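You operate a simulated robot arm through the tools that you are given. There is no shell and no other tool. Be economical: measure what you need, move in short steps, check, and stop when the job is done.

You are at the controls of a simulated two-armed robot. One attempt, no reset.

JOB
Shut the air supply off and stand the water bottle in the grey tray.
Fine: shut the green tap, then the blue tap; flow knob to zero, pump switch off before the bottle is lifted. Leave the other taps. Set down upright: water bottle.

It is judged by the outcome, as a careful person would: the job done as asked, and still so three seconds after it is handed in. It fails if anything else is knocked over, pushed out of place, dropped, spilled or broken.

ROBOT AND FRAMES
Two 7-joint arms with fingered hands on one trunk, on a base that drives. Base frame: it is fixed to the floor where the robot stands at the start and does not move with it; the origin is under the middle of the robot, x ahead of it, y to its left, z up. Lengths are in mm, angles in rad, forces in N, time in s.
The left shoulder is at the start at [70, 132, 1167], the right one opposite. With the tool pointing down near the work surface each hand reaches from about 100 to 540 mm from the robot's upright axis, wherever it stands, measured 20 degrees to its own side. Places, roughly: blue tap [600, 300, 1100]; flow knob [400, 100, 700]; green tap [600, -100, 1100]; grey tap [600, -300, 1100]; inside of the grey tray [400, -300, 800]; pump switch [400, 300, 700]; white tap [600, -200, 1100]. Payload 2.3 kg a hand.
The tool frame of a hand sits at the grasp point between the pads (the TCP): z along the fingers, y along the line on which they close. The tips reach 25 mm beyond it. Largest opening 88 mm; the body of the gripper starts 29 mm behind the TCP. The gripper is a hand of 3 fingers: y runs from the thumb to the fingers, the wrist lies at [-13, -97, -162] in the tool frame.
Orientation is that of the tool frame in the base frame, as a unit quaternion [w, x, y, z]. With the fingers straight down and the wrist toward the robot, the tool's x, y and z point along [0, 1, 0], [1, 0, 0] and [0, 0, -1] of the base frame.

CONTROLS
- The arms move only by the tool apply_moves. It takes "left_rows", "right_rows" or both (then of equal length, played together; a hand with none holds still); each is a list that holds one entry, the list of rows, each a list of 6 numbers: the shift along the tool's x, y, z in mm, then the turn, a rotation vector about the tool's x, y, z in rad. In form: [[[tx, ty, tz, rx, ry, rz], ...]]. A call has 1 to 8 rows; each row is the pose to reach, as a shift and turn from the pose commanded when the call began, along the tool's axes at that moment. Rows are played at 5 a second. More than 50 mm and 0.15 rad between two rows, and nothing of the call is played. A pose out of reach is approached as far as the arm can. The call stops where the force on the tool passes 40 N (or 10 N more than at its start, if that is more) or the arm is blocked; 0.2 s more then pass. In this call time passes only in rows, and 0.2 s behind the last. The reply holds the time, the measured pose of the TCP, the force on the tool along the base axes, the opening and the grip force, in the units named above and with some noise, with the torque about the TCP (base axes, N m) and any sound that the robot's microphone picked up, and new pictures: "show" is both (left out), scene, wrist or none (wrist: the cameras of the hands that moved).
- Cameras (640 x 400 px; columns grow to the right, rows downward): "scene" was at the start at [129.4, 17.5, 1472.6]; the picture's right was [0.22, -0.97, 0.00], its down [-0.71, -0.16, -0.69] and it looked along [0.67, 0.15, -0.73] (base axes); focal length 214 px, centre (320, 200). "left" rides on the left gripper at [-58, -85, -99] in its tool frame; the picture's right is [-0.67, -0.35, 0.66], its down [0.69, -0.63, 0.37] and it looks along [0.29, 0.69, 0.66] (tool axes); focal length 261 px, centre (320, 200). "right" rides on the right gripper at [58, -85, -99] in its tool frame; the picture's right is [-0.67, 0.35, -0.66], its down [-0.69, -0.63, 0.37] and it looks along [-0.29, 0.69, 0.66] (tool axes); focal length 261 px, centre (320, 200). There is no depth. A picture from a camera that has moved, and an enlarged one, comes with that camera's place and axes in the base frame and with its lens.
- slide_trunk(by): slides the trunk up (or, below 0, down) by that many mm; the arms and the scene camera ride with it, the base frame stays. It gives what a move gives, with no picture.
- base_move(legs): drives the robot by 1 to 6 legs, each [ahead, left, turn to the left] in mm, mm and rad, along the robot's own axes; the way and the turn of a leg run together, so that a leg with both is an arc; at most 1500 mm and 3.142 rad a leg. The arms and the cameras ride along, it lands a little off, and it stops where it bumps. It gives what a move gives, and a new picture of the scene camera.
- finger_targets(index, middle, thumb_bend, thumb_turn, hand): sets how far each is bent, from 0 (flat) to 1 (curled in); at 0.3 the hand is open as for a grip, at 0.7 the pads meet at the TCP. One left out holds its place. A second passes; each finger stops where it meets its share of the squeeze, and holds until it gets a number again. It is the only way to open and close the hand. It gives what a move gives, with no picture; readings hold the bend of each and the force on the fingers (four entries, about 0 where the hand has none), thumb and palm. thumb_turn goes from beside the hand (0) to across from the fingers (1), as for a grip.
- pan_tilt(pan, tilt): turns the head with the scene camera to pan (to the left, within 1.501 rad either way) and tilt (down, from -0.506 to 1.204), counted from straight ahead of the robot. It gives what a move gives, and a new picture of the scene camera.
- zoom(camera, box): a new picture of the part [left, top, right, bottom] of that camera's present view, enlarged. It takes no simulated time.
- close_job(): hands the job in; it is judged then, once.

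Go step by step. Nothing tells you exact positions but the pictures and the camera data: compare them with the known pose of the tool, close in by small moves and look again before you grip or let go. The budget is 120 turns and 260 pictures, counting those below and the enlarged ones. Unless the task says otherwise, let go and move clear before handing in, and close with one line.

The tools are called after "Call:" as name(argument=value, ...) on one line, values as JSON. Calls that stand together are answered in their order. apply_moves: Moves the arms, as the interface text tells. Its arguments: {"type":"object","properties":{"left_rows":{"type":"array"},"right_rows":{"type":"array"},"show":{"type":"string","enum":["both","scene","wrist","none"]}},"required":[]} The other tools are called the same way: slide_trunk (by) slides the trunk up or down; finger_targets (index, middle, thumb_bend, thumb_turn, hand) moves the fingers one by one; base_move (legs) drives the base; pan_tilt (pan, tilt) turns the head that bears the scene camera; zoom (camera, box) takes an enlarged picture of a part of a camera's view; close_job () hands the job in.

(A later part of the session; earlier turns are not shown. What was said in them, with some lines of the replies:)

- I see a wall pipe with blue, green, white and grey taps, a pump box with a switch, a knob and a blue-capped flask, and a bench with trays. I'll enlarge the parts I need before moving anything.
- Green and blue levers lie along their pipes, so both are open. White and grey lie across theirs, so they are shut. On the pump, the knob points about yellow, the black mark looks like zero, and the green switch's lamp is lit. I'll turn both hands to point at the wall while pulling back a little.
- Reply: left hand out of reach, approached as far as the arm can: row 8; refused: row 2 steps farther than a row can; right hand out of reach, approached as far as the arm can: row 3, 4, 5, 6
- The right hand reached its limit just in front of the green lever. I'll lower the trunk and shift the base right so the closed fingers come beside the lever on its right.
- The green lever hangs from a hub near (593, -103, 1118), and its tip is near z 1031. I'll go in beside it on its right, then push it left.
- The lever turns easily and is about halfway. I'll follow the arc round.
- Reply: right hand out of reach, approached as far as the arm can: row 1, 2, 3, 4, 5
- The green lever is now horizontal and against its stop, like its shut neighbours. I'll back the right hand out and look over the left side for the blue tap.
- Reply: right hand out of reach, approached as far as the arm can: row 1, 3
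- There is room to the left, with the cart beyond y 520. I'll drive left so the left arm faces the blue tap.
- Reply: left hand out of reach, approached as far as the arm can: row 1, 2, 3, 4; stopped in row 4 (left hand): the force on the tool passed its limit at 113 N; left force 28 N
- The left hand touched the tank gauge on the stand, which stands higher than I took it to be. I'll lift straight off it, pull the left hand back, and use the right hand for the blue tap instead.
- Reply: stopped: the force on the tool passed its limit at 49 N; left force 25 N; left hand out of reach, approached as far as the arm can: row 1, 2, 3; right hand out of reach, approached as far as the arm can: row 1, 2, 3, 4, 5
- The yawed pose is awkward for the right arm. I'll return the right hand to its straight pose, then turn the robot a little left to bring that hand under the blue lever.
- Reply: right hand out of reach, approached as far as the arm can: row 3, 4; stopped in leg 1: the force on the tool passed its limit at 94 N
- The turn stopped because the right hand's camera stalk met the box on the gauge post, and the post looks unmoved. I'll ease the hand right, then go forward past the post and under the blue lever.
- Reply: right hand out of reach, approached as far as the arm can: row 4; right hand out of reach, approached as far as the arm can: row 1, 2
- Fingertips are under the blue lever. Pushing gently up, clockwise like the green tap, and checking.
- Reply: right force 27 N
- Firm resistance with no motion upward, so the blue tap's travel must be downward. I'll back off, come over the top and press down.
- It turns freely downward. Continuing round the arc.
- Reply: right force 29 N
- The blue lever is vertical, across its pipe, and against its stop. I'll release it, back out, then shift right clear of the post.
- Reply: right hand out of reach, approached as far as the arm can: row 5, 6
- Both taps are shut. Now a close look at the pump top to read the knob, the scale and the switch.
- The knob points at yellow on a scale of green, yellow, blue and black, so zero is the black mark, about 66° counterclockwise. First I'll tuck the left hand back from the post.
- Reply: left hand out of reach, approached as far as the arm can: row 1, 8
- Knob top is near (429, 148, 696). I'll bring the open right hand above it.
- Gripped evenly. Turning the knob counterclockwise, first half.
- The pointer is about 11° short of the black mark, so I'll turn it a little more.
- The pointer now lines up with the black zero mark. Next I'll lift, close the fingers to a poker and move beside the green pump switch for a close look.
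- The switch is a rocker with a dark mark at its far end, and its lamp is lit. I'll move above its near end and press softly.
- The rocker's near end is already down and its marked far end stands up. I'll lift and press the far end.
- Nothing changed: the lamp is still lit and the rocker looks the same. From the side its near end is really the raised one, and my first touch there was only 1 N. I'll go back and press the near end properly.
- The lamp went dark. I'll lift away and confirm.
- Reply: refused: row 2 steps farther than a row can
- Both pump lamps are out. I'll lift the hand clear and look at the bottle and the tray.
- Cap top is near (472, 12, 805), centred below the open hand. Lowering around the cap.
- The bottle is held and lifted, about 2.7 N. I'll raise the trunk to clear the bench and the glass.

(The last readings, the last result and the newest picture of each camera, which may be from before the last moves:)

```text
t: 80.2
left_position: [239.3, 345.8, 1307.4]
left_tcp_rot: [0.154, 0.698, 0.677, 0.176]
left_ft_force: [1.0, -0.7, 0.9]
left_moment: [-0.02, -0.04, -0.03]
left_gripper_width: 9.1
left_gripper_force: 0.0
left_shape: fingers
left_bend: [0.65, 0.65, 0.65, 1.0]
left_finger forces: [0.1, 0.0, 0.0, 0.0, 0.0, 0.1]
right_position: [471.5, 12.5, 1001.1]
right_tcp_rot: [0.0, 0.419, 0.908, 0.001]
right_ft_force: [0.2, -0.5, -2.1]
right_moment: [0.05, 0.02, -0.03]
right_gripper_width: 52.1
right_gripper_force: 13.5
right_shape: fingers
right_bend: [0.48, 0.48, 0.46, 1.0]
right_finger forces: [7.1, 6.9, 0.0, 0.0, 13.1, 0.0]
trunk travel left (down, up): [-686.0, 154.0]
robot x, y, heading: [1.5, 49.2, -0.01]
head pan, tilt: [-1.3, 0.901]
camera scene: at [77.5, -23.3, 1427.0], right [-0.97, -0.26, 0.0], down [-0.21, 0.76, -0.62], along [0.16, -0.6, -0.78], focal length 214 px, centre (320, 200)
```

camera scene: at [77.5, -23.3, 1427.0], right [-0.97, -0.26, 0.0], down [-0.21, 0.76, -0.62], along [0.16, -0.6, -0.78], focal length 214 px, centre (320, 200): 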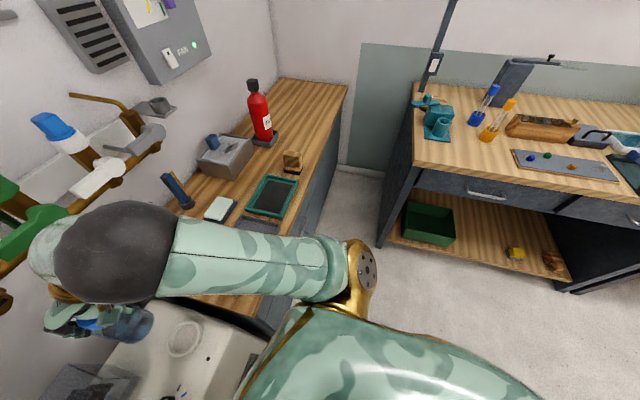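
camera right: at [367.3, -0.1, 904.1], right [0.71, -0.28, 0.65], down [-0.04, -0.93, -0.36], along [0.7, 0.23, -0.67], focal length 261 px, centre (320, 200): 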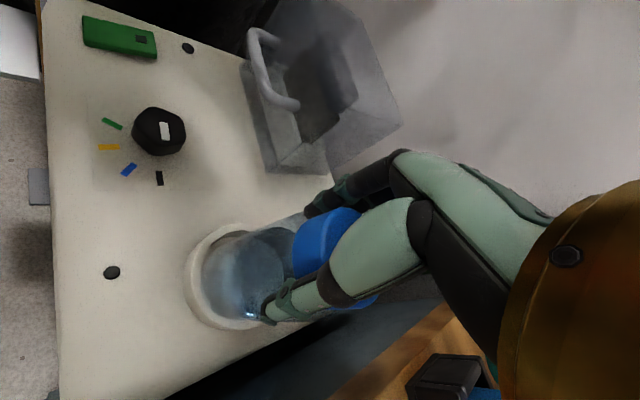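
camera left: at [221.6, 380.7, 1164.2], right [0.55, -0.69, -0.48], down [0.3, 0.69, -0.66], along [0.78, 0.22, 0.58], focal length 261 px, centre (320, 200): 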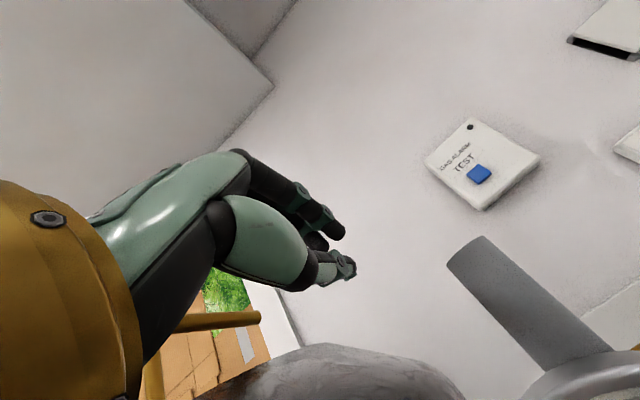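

Call:
base_move(legs=[[0, -150, 0], [0, -140, 0]])

Call:
pan_tilt(pan=-0.1, tilt=1.0)

Call:
zoom(camera="right", box=[0, 0, 640, 400])

```text
t: 82.5
left_position: [236.8, 59.4, 1307.3]
left_tcp_rot: [0.154, 0.698, 0.678, 0.174]
left_ft_force: [1.0, -0.3, -0.2]
left_moment: [-0.03, 0.02, 0.02]
left_gripper_width: 8.7
left_gripper_force: 0.0
left_shape: fingers
left_bend: [0.65, 0.65, 0.65, 1.0]
left_finger forces: [0.0, 0.0, 0.1, 0.0, 0.0, 0.0]
right_position: [469.1, -274.2, 999.3]
right_tcp_rot: [0.0, 0.419, 0.908, 0.0]
right_ft_force: [-0.4, 0.7, -2.5]
right_moment: [0.01, 0.05, 0.0]
right_gripper_width: 51.7
right_gripper_force: 13.5
right_shape: fingers
right_bend: [0.48, 0.48, 0.46, 1.0]
right_finger forces: [7.1, 6.9, 0.1, 0.0, 13.0, 0.0]
trunk travel left (down, up): [-686.0, 154.0]
robot x, y, heading: [3.7, -239.3, -0.007]
head pan, tilt: [-1.3, 0.901]
camera scene: at [75.6, -310.2, 1427.2], right [-0.97, -0.26, 0.0], down [-0.21, 0.76, -0.62], along [0.16, -0.6, -0.78], focal length 214 px, centre (320, 200)
```

scene: 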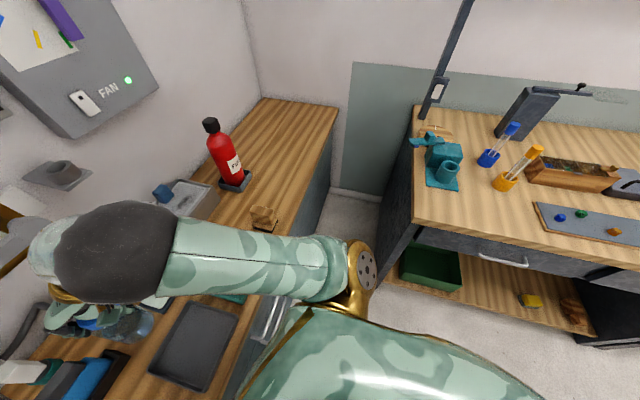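

```text
t: 83.9
left_position: [236.3, 56.3, 1307.4]
left_tcp_rot: [0.154, 0.698, 0.677, 0.176]
left_ft_force: [0.6, -0.1, 0.2]
left_moment: [0.01, 0.0, 0.02]
left_gripper_width: 8.8
left_gripper_force: 0.0
left_shape: fingers
left_bend: [0.65, 0.65, 0.65, 1.0]
left_finger forces: [0.1, 0.1, 0.1, 0.0, 0.0, 0.1]
right_position: [469.0, -278.7, 1000.9]
right_tcp_rot: [-0.002, 0.422, 0.906, 0.005]
right_ft_force: [0.4, -0.2, -3.4]
right_moment: [0.0, -0.01, 0.0]
right_gripper_width: 51.9
right_gripper_force: 13.7
right_shape: fingers
right_bend: [0.48, 0.48, 0.46, 1.0]
right_finger forces: [7.0, 6.7, 0.1, 0.0, 13.1, 0.0]
trunk travel left (down, up): [-686.0, 154.0]
robot x, y, heading: [5.1, -238.8, -0.005]
head pan, tilt: [-0.099, 1.0]
camera scene: at [125.1, -247.7, 1419.8], right [-0.11, -0.99, 0.0], down [-0.84, 0.09, -0.54], along [0.54, -0.06, -0.84], focal length 214 px, centre (320, 200)
```

scene: 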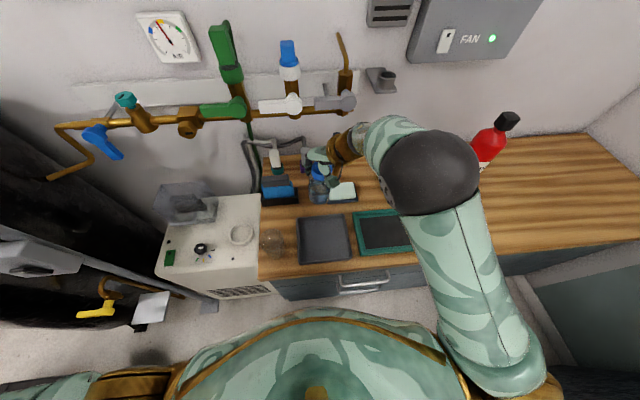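

```text
1.00 times, centred on (320, 200) of right (not enlarged: the box is as wide or as high as the picture)
camera zoom: at [367.6, -290.3, 1100.1], right [0.7, -0.3, 0.65], down [-0.04, -0.93, -0.38], along [0.71, 0.24, -0.66], focal length 261 px, centre (320, 200)
```

zoom: 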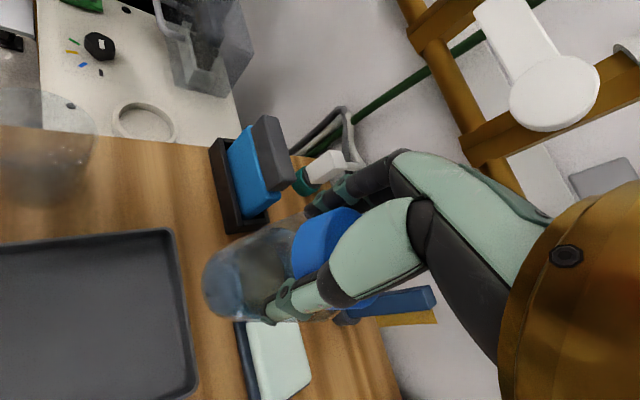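

The grey tray is centred near (388, -289). I'll bring the bottle over it.

Call:
apply_moves(right_rows=[[[14, -23, 0, 0, 0, 0], [28, -46, 0, 0, 0, 0], [41, -70, 0, 0, 0, 0]]])

Call:
zoom(camera="scene", box=[240, 130, 440, 290])

```text
t: 84.7
left_position: [234.5, 57.0, 1307.7]
left_tcp_rot: [0.155, 0.697, 0.677, 0.176]
left_ft_force: [-0.4, 0.1, 0.1]
left_moment: [0.01, -0.01, 0.03]
left_gripper_width: 8.8
left_gripper_force: 0.1
left_shape: fingers
left_bend: [0.65, 0.65, 0.65, 1.0]
left_finger forces: [0.0, 0.0, 0.0, 0.0, 0.0, 0.1]
right_position: [387.8, -291.3, 1002.4]
right_tcp_rot: [-0.001, 0.42, 0.908, 0.004]
right_ft_force: [-0.6, 0.1, -2.7]
right_moment: [-0.01, -0.03, 0.02]
right_gripper_width: 51.8
right_gripper_force: 13.1
right_shape: fingers
right_bend: [0.49, 0.48, 0.46, 1.0]
right_finger forces: [6.9, 6.9, 0.1, 0.0, 12.9, 0.0]
trunk travel left (down, up): [-686.0, 154.0]
robot x, y, heading: [3.3, -241.3, -0.004]
head pan, tilt: [-0.099, 1.0]
camera scene: at [123.9, -247.2, 1419.9], right [-0.1, -0.99, 0.0], down [-0.84, 0.09, -0.54], along [0.54, -0.06, -0.84], focal length 214 px, centre (320, 200)
camera right: at [286.0, -303.4, 1100.0], right [0.7, -0.29, 0.65], down [-0.04, -0.93, -0.38], along [0.71, 0.24, -0.66], focal length 261 px, centre (320, 200)
```

scene: 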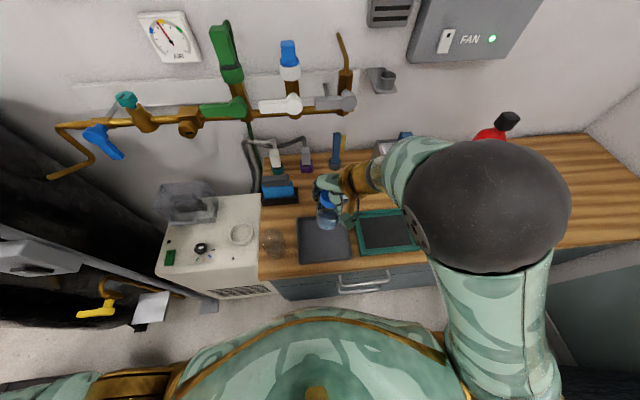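
right: 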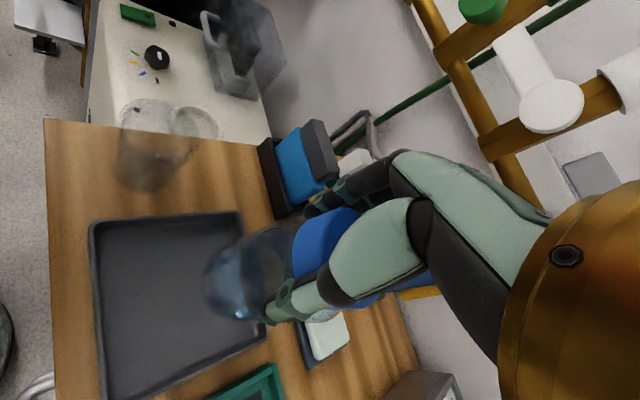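

```text
2.50 times, centred on (340, 210) of scene
camera zoom: at [123.9, -247.2, 1419.9], right [-0.1, -0.99, 0.0], down [-0.84, 0.09, -0.54], along [0.54, -0.06, -0.84], focal length 536 px, centre (270, 175)
```

zoom: 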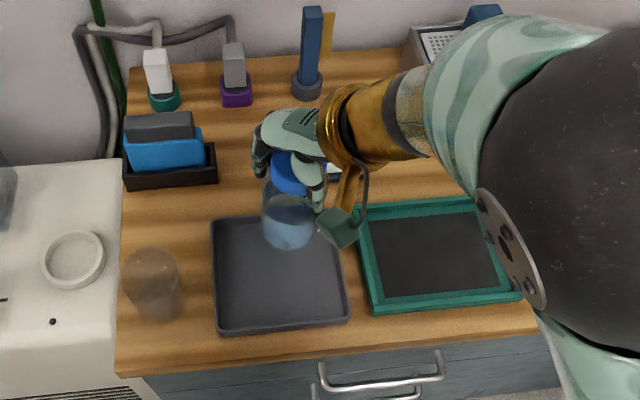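

Call:
slide_trunk(by=-75)

Call:
zoom(camera="right", box=[0, 0, 640, 400])

Call:
zoom(camera="scene", box=[240, 130, 440, 290])

```text
t: 85.8
left_position: [236.3, 56.6, 1232.1]
left_tcp_rot: [0.153, 0.698, 0.677, 0.176]
left_ft_force: [-0.3, -0.2, -0.4]
left_moment: [-0.01, 0.0, 0.01]
left_gripper_width: 9.1
left_gripper_force: 0.0
left_shape: fingers
left_bend: [0.65, 0.65, 0.65, 1.0]
left_finger forces: [0.0, 0.1, 0.0, 0.0, 0.1, 0.1]
right_position: [388.9, -291.7, 925.5]
right_tcp_rot: [-0.001, 0.42, 0.908, 0.005]
right_ft_force: [-0.6, 0.4, -2.8]
right_moment: [0.02, 0.0, -0.02]
right_gripper_width: 52.0
right_gripper_force: 12.7
right_shape: fingers
right_bend: [0.49, 0.48, 0.46, 1.0]
right_finger forces: [6.9, 6.9, 0.0, 0.0, 12.8, 0.0]
trunk travel left (down, up): [-611.0, 229.0]
robot x, y, heading: [2.9, -238.2, -0.006]
head pan, tilt: [-0.099, 1.0]
```

```text
1.00 times, centred on (320, 200) of right (not enlarged: the box is as wide or as high as the picture)
camera zoom: at [286.8, -303.3, 1024.9], right [0.7, -0.29, 0.65], down [-0.04, -0.93, -0.38], along [0.71, 0.24, -0.66], focal length 261 px, centre (320, 200)
```

zoom: 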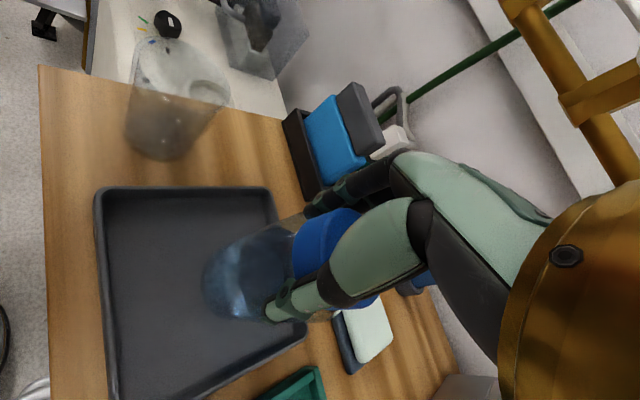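

```text
2.50 times, centred on (340, 210) of scene
camera zoom: at [124.7, -247.5, 1344.8], right [-0.1, -0.99, 0.0], down [-0.84, 0.09, -0.54], along [0.54, -0.06, -0.84], focal length 536 px, centre (270, 175)
```

zoom: 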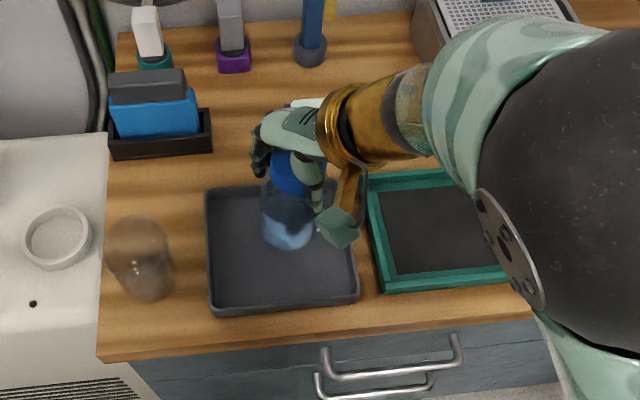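

Call:
apply_moves(right_rows=[[[4, -5, 4, 0, 0, 0], [5, -6, 8, 0, 0, 0], [5, -6, 12, 0, 0, 0], [5, -6, 15, 0, 0, 0], [5, -6, 18, 0, 0, 0]]], show="wrist")

Call:
zoom(camera="scene", box=[290, 160, 390, 250])

```text
t: 87.0
left_position: [236.3, 56.0, 1231.8]
left_tcp_rot: [0.154, 0.698, 0.677, 0.175]
left_ft_force: [0.8, -0.7, 0.3]
left_moment: [0.0, -0.01, 0.0]
left_gripper_width: 9.0
left_gripper_force: 0.1
left_shape: fingers
left_bend: [0.65, 0.65, 0.65, 1.0]
left_finger forces: [0.0, 0.0, 0.0, 0.0, 0.1, 0.0]
right_position: [382.1, -291.4, 905.6]
right_tcp_rot: [0.0, 0.417, 0.909, -0.001]
right_ft_force: [0.3, -0.6, -2.1]
right_moment: [0.02, -0.02, 0.02]
right_gripper_width: 51.5
right_gripper_force: 13.2
right_shape: fingers
right_bend: [0.49, 0.48, 0.46, 1.0]
right_finger forces: [6.9, 6.8, 0.0, 0.0, 12.7, 0.0]
trunk travel left (down, up): [-611.0, 229.0]
robot x, y, heading: [4.3, -241.9, -0.005]
head pan, tilt: [-0.099, 1.0]
camera right: at [278.6, -303.2, 1004.8], right [0.7, -0.28, 0.65], down [-0.03, -0.93, -0.37], along [0.71, 0.24, -0.66], focal length 261 px, centre (320, 200)
```

right: 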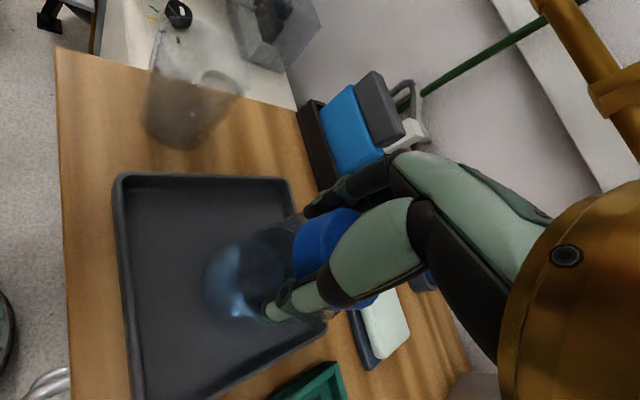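

```text
4.44 times, centred on (340, 205) of scene
camera zoom: at [125.0, -247.6, 1344.8], right [-0.1, -0.99, 0.0], down [-0.84, 0.09, -0.54], along [0.54, -0.06, -0.84], focal length 953 px, centre (231, 178)
```

zoom: 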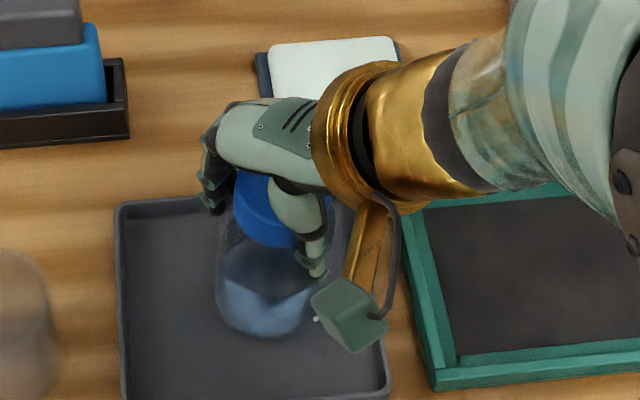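

Call:
apply_moves(right_rows=[[[0, 0, 3, 0, 0, 0], [0, 0, 6, 0, 0, 0], [0, 0, 9, 0, 0, 0]]], show="none")

Call:
zoom(camera="scene", box=[290, 160, 390, 250])

```text
t: 87.8
left_position: [235.7, 56.1, 1232.8]
left_tcp_rot: [0.153, 0.697, 0.678, 0.175]
left_ft_force: [-0.3, 0.2, -0.2]
left_moment: [0.0, 0.0, 0.03]
left_gripper_width: 8.8
left_gripper_force: 0.1
left_shape: fingers
left_bend: [0.65, 0.65, 0.65, 1.0]
left_finger forces: [0.1, 0.0, 0.1, 0.0, 0.1, 0.0]
right_position: [380.7, -291.9, 898.4]
right_tcp_rot: [0.0, 0.419, 0.908, 0.0]
right_ft_force: [-0.3, 0.4, -1.4]
right_moment: [0.0, 0.01, -0.01]
right_gripper_width: 51.7
right_gripper_force: 13.0
right_shape: fingers
right_bend: [0.49, 0.48, 0.46, 1.0]
right_finger forces: [6.9, 6.8, 0.1, 0.0, 12.7, 0.0]
trunk travel left (down, up): [-611.0, 229.0]
robot x, y, heading: [2.8, -238.1, -0.002]
head pan, tilt: [-0.099, 1.0]
```

```text
4.44 times, centred on (340, 205) of scene
camera zoom: at [124.4, -247.3, 1344.9], right [-0.1, -0.99, 0.0], down [-0.84, 0.09, -0.54], along [0.54, -0.06, -0.84], focal length 953 px, centre (231, 178)
```

zoom: 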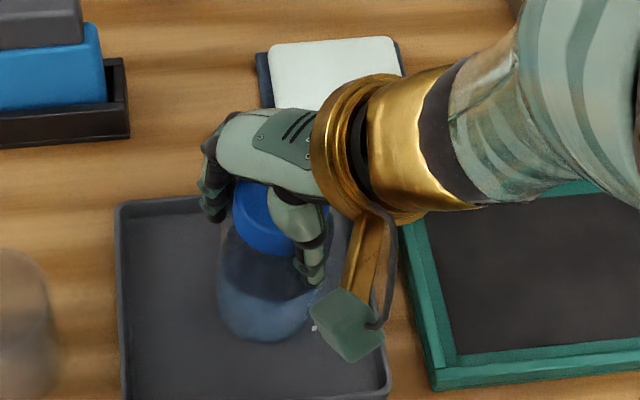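

Call:
apply_moves(right_rows=[[[0, 0, 2, 0, 0, 0], [0, 0, 4, 0, 0, 0]]], show="none")

```text
t: 88.4
left_position: [234.7, 57.1, 1232.9]
left_tcp_rot: [0.155, 0.697, 0.677, 0.176]
left_ft_force: [-0.3, 0.6, 1.4]
left_moment: [0.03, -0.01, -0.04]
left_gripper_width: 9.0
left_gripper_force: 0.2
left_shape: fingers
left_bend: [0.65, 0.65, 0.65, 1.0]
left_finger forces: [0.0, 0.1, 0.0, 0.1, 0.0, 0.0]
right_position: [380.3, -290.3, 894.6]
right_tcp_rot: [0.0, 0.418, 0.908, 0.001]
right_ft_force: [-0.7, 2.5, 3.3]
right_moment: [-0.07, 0.05, -0.04]
right_gripper_width: 51.5
right_gripper_force: 13.7
right_shape: fingers
right_bend: [0.49, 0.48, 0.46, 1.0]
right_finger forces: [7.1, 6.6, 0.0, 0.0, 12.7, 0.1]
trunk travel left (down, up): [-611.0, 229.0]
robot x, y, heading: [3.1, -238.1, -0.01]
head pan, tilt: [-0.099, 1.0]
```

Call:
apply_moves(right_rows=[[[0, 0, 1.5, 0, 0, 0]]], show="wrist")

Call:
zoom(camera="scene", box=[290, 160, 390, 250])

```text
t: 88.8
left_position: [234.5, 57.8, 1232.2]
left_tcp_rot: [0.155, 0.697, 0.678, 0.176]
left_ft_force: [-0.3, -0.7, 0.3]
left_moment: [-0.03, 0.0, -0.02]
left_gripper_width: 8.8
left_gripper_force: 0.0
left_shape: fingers
left_bend: [0.65, 0.65, 0.65, 1.0]
left_finger forces: [0.1, 0.1, 0.0, 0.1, 0.1, 0.0]
right_position: [380.0, -290.4, 893.4]
right_tcp_rot: [0.0, 0.417, 0.909, 0.002]
right_ft_force: [0.2, 2.9, 10.8]
right_moment: [-0.02, 0.0, 0.0]
right_gripper_width: 51.3
right_gripper_force: 13.6
right_shape: fingers
right_bend: [0.49, 0.48, 0.47, 1.0]
right_finger forces: [7.6, 7.4, 0.0, 0.1, 12.3, 0.1]
trunk travel left (down, up): [-611.0, 229.0]
robot x, y, heading: [8.2, -241.6, -0.005]
head pan, tilt: [-0.099, 1.0]
camera right: at [277.0, -301.9, 992.4], right [0.7, -0.28, 0.66], down [-0.03, -0.93, -0.37], along [0.72, 0.24, -0.66], focal length 261 px, centre (320, 200)
```

right: 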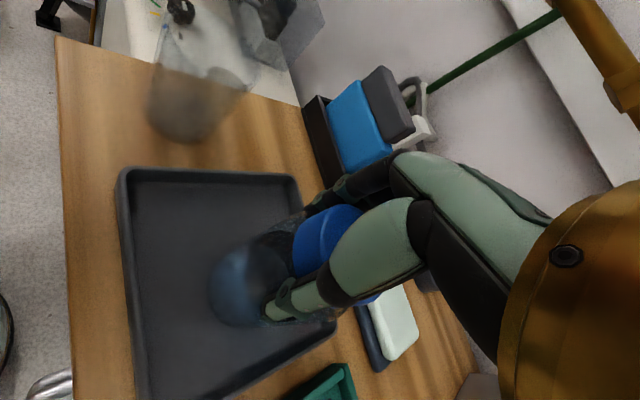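

```text
4.44 times, centred on (340, 205) of scene
camera zoom: at [122.5, -245.9, 1345.2], right [-0.1, -0.99, 0.0], down [-0.84, 0.09, -0.54], along [0.54, -0.06, -0.84], focal length 953 px, centre (231, 178)
```

zoom: 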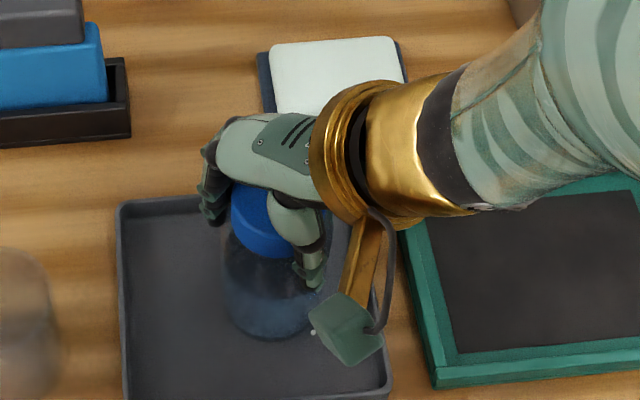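

The bottle is seated firmly on the tray floor. I'll ease off the pressure and open the hand gradually.

Call:
apply_moves(right_rows=[[[0, 0, -1, 0, 0, 0]]], show="none")

Call:
finger_targets(hand="right", index=0.43, middle=0.43, thumb_bend=0.42)

Call:
finger_targets(hand="right", index=0.25, middle=0.25, thumb_bend=0.25)

Call:
zoom(camera="scene", box=[290, 160, 390, 250])

Call:
zoom(camera="right", box=[80, 120, 440, 400])

```text
t: 89.2
left_position: [233.8, 57.0, 1232.9]
left_tcp_rot: [0.154, 0.697, 0.678, 0.177]
left_ft_force: [-0.9, 0.2, 0.9]
left_moment: [0.0, -0.01, 0.0]
left_gripper_width: 8.9
left_gripper_force: 0.0
left_shape: fingers
left_bend: [0.65, 0.65, 0.65, 1.0]
left_finger forces: [0.1, 0.0, 0.0, 0.0, 0.0, 0.0]
right_position: [379.4, -291.6, 893.9]
right_tcp_rot: [0.001, 0.418, 0.908, 0.001]
right_ft_force: [0.3, 2.1, 6.3]
right_moment: [0.0, -0.03, 0.0]
right_gripper_width: 51.2
right_gripper_force: 13.5
right_shape: fingers
right_bend: [0.49, 0.48, 0.47, 1.0]
right_finger forces: [7.5, 7.3, 0.0, 0.0, 12.3, 0.0]
trunk travel left (down, up): [-611.0, 229.0]
robot x, y, heading: [1.3, -241.1, -0.004]
head pan, tilt: [-0.099, 1.0]
```

```text
t: 90.2
left_position: [235.9, 55.6, 1233.9]
left_tcp_rot: [0.155, 0.698, 0.677, 0.177]
left_ft_force: [0.0, 0.0, 0.2]
left_moment: [0.02, -0.02, 0.0]
left_gripper_width: 9.0
left_gripper_force: 0.0
left_shape: fingers
left_bend: [0.65, 0.65, 0.65, 1.0]
left_finger forces: [0.1, 0.0, 0.1, 0.0, 0.0, 0.0]
right_position: [380.0, -293.6, 893.4]
right_tcp_rot: [0.0, 0.419, 0.908, 0.001]
right_ft_force: [0.1, -0.3, -0.1]
right_moment: [0.02, 0.03, -0.03]
right_gripper_width: 59.1
right_gripper_force: 0.9
right_shape: fingers
right_bend: [0.43, 0.43, 0.41, 0.99]
right_finger forces: [0.0, 0.0, 0.1, 0.0, 0.8, 0.0]
trunk travel left (down, up): [-611.0, 229.0]
robot x, y, heading: [2.3, -241.2, -0.008]
head pan, tilt: [-0.099, 1.0]
```

```text
t: 91.2
left_position: [235.2, 55.9, 1233.0]
left_tcp_rot: [0.154, 0.698, 0.677, 0.175]
left_ft_force: [0.3, -0.5, 0.6]
left_moment: [-0.04, -0.04, 0.02]
left_gripper_width: 9.1
left_gripper_force: 0.0
left_shape: fingers
left_bend: [0.65, 0.65, 0.65, 1.0]
left_finger forces: [0.1, 0.0, 0.1, 0.0, 0.0, 0.0]
right_position: [380.5, -292.0, 894.6]
right_tcp_rot: [0.001, 0.419, 0.908, 0.001]
right_ft_force: [-0.5, 0.2, 0.4]
right_moment: [-0.01, -0.05, 0.01]
right_gripper_width: 93.9
right_gripper_force: 0.1
right_shape: fingers
right_bend: [0.25, 0.25, 0.25, 0.97]
right_finger forces: [0.0, 0.0, 0.0, 0.1, 0.0, 0.1]
trunk travel left (down, up): [-611.0, 229.0]
robot x, y, heading: [1.6, -239.4, -0.002]
head pan, tilt: [-0.099, 1.0]
```

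```text
4.44 times, centred on (340, 205) of scene
camera zoom: at [124.4, -247.4, 1344.8], right [-0.1, -0.99, 0.0], down [-0.84, 0.09, -0.54], along [0.54, -0.06, -0.84], focal length 953 px, centre (231, 178)
```

zoom: 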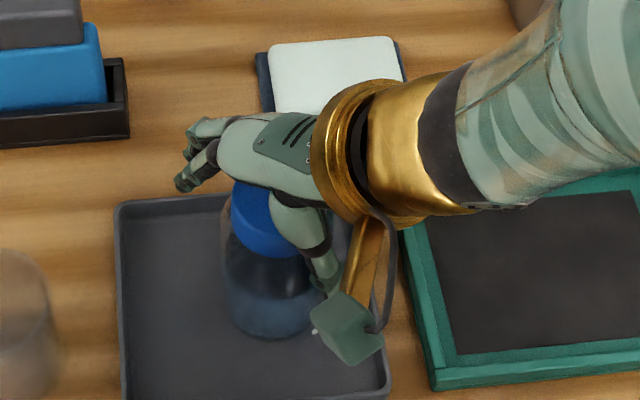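

```text
1.43 times, centred on (260, 260) of right
camera zoom: at [278.1, -303.4, 992.8], right [0.7, -0.28, 0.66], down [-0.03, -0.93, -0.37], along [0.71, 0.24, -0.66], focal length 372 px, centre (406, 114)
```

zoom: 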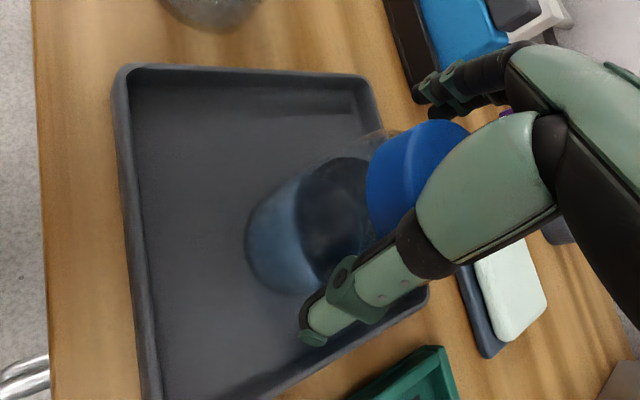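

Released, and the bottle stands upright. I'll lift the hand straight up.

Call:
apply_moves(right_rows=[[[0, 0, -15, 0, 0, 0], [0, 0, -35, 0, 0, 0], [0, 0, -60, 0, 0, 0], [0, 0, -90, 0, 0, 0]]], show="wrist")

Call:
slide_trunk(by=60)

Call:
pan_tilt(pan=0.15, tilt=0.9)

Call:
zoom(camera="scene", box=[100, 100, 420, 300])

```text
t: 92.2
left_position: [234.8, 56.6, 1233.6]
left_tcp_rot: [0.155, 0.697, 0.677, 0.176]
left_ft_force: [-0.6, -0.2, 0.5]
left_moment: [-0.03, 0.03, 0.02]
left_gripper_width: 8.9
left_gripper_force: 0.1
left_shape: fingers
left_bend: [0.65, 0.65, 0.65, 1.0]
left_finger forces: [0.0, 0.0, 0.0, 0.1, 0.1, 0.0]
right_position: [380.7, -291.7, 983.9]
right_tcp_rot: [0.0, 0.419, 0.908, 0.0]
right_ft_force: [-0.6, -0.2, 0.7]
right_moment: [0.02, 0.02, 0.01]
right_gripper_width: 94.2
right_gripper_force: 0.0
right_shape: fingers
right_bend: [0.25, 0.25, 0.25, 0.97]
right_finger forces: [0.1, 0.0, 0.0, 0.0, 0.1, 0.0]
trunk travel left (down, up): [-611.0, 229.0]
robot x, y, heading: [0.1, -240.7, -0.003]
head pan, tilt: [-0.099, 1.0]
camera right: at [278.2, -302.4, 1082.1], right [0.7, -0.28, 0.66], down [-0.03, -0.93, -0.37], along [0.71, 0.24, -0.66], focal length 261 px, centre (320, 200)
```

right: 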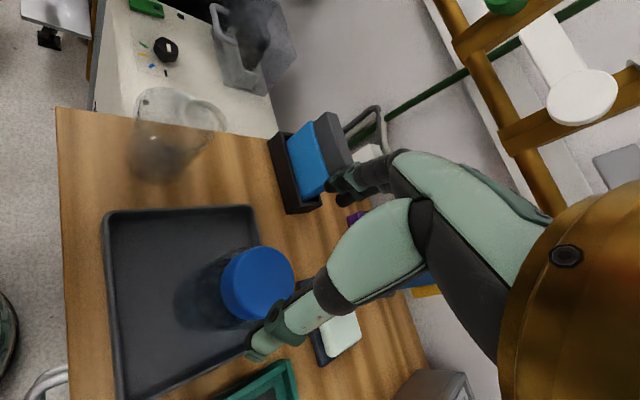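

```text
t: 93.2
left_position: [235.0, 56.0, 1292.7]
left_tcp_rot: [0.153, 0.697, 0.678, 0.176]
left_ft_force: [-0.3, 0.3, 0.7]
left_moment: [-0.03, 0.02, -0.04]
left_gripper_width: 9.3
left_gripper_force: 0.0
left_shape: fingers
left_bend: [0.65, 0.65, 0.65, 1.0]
left_finger forces: [0.0, 0.1, 0.0, 0.1, 0.1, 0.0]
right_position: [381.0, -291.8, 1043.0]
right_tcp_rot: [0.0, 0.418, 0.908, 0.0]
right_ft_force: [-0.2, -0.1, 0.4]
right_moment: [-0.01, 0.0, -0.01]
right_gripper_width: 93.9
right_gripper_force: 0.2
right_shape: fingers
right_bend: [0.25, 0.25, 0.25, 0.97]
right_finger forces: [0.0, 0.0, 0.0, 0.0, 0.1, 0.1]
trunk travel left (down, up): [-671.0, 169.0]
robot x, y, heading: [5.3, -235.6, 0.0]
head pan, tilt: [-0.099, 1.0]
```

```text
t: 94.0
left_position: [236.5, 56.9, 1293.7]
left_tcp_rot: [0.153, 0.697, 0.678, 0.176]
left_ft_force: [0.1, 0.0, 1.0]
left_moment: [0.0, 0.02, -0.02]
left_gripper_width: 9.1
left_gripper_force: 0.1
left_shape: fingers
left_bend: [0.65, 0.65, 0.65, 1.0]
left_finger forces: [0.0, 0.0, 0.1, 0.0, 0.0, 0.0]
right_position: [382.7, -291.4, 1041.9]
right_tcp_rot: [0.001, 0.418, 0.908, 0.001]
right_ft_force: [0.1, 0.0, 0.0]
right_moment: [0.01, -0.03, -0.02]
right_gripper_width: 93.9
right_gripper_force: 0.1
right_shape: fingers
right_bend: [0.25, 0.25, 0.25, 0.97]
right_finger forces: [0.1, 0.0, 0.1, 0.1, 0.1, 0.0]
trunk travel left (down, up): [-671.0, 169.0]
robot x, y, heading: [2.9, -240.4, -0.002]
head pan, tilt: [0.15, 0.901]
camera scene: at [129.8, -229.3, 1412.0], right [0.14, -0.99, 0.0], down [-0.78, -0.11, -0.62], along [0.61, 0.09, -0.78], focal length 214 px, centre (320, 200)
```

scene: 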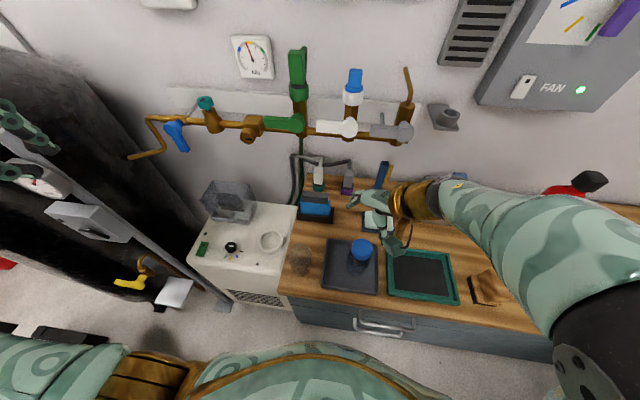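

```text
2.00 times, centred on (260, 200) of scene
camera zoom: at [129.8, -229.3, 1412.0], right [0.14, -0.99, 0.0], down [-0.78, -0.11, -0.62], along [0.61, 0.09, -0.78], focal length 429 px, centre (440, 200)
```

zoom: 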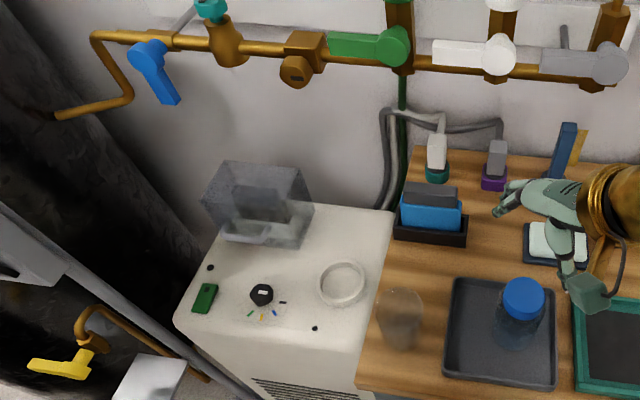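

Green and blue taps are shut and white and grey untouched. The knob is at zero, the pump lamps are out, and the bottle stands upright in the grey tray with the hands clear. Handing in.

Call:
close_job()

```text
The job is handed in.
```

The job is handed in: I shut the green tap, then the blue tap, set the flow knob to zero and switched the pump off. Only then did I lift the water bottle, which now stands upright in the grey tray. On the way the left hand bumped the tank gauge (a 113 N peak), and the right hand's camera stalk later hit the box on the same post (94 N). Neither looked moved or damaged in the pictures afterwards.
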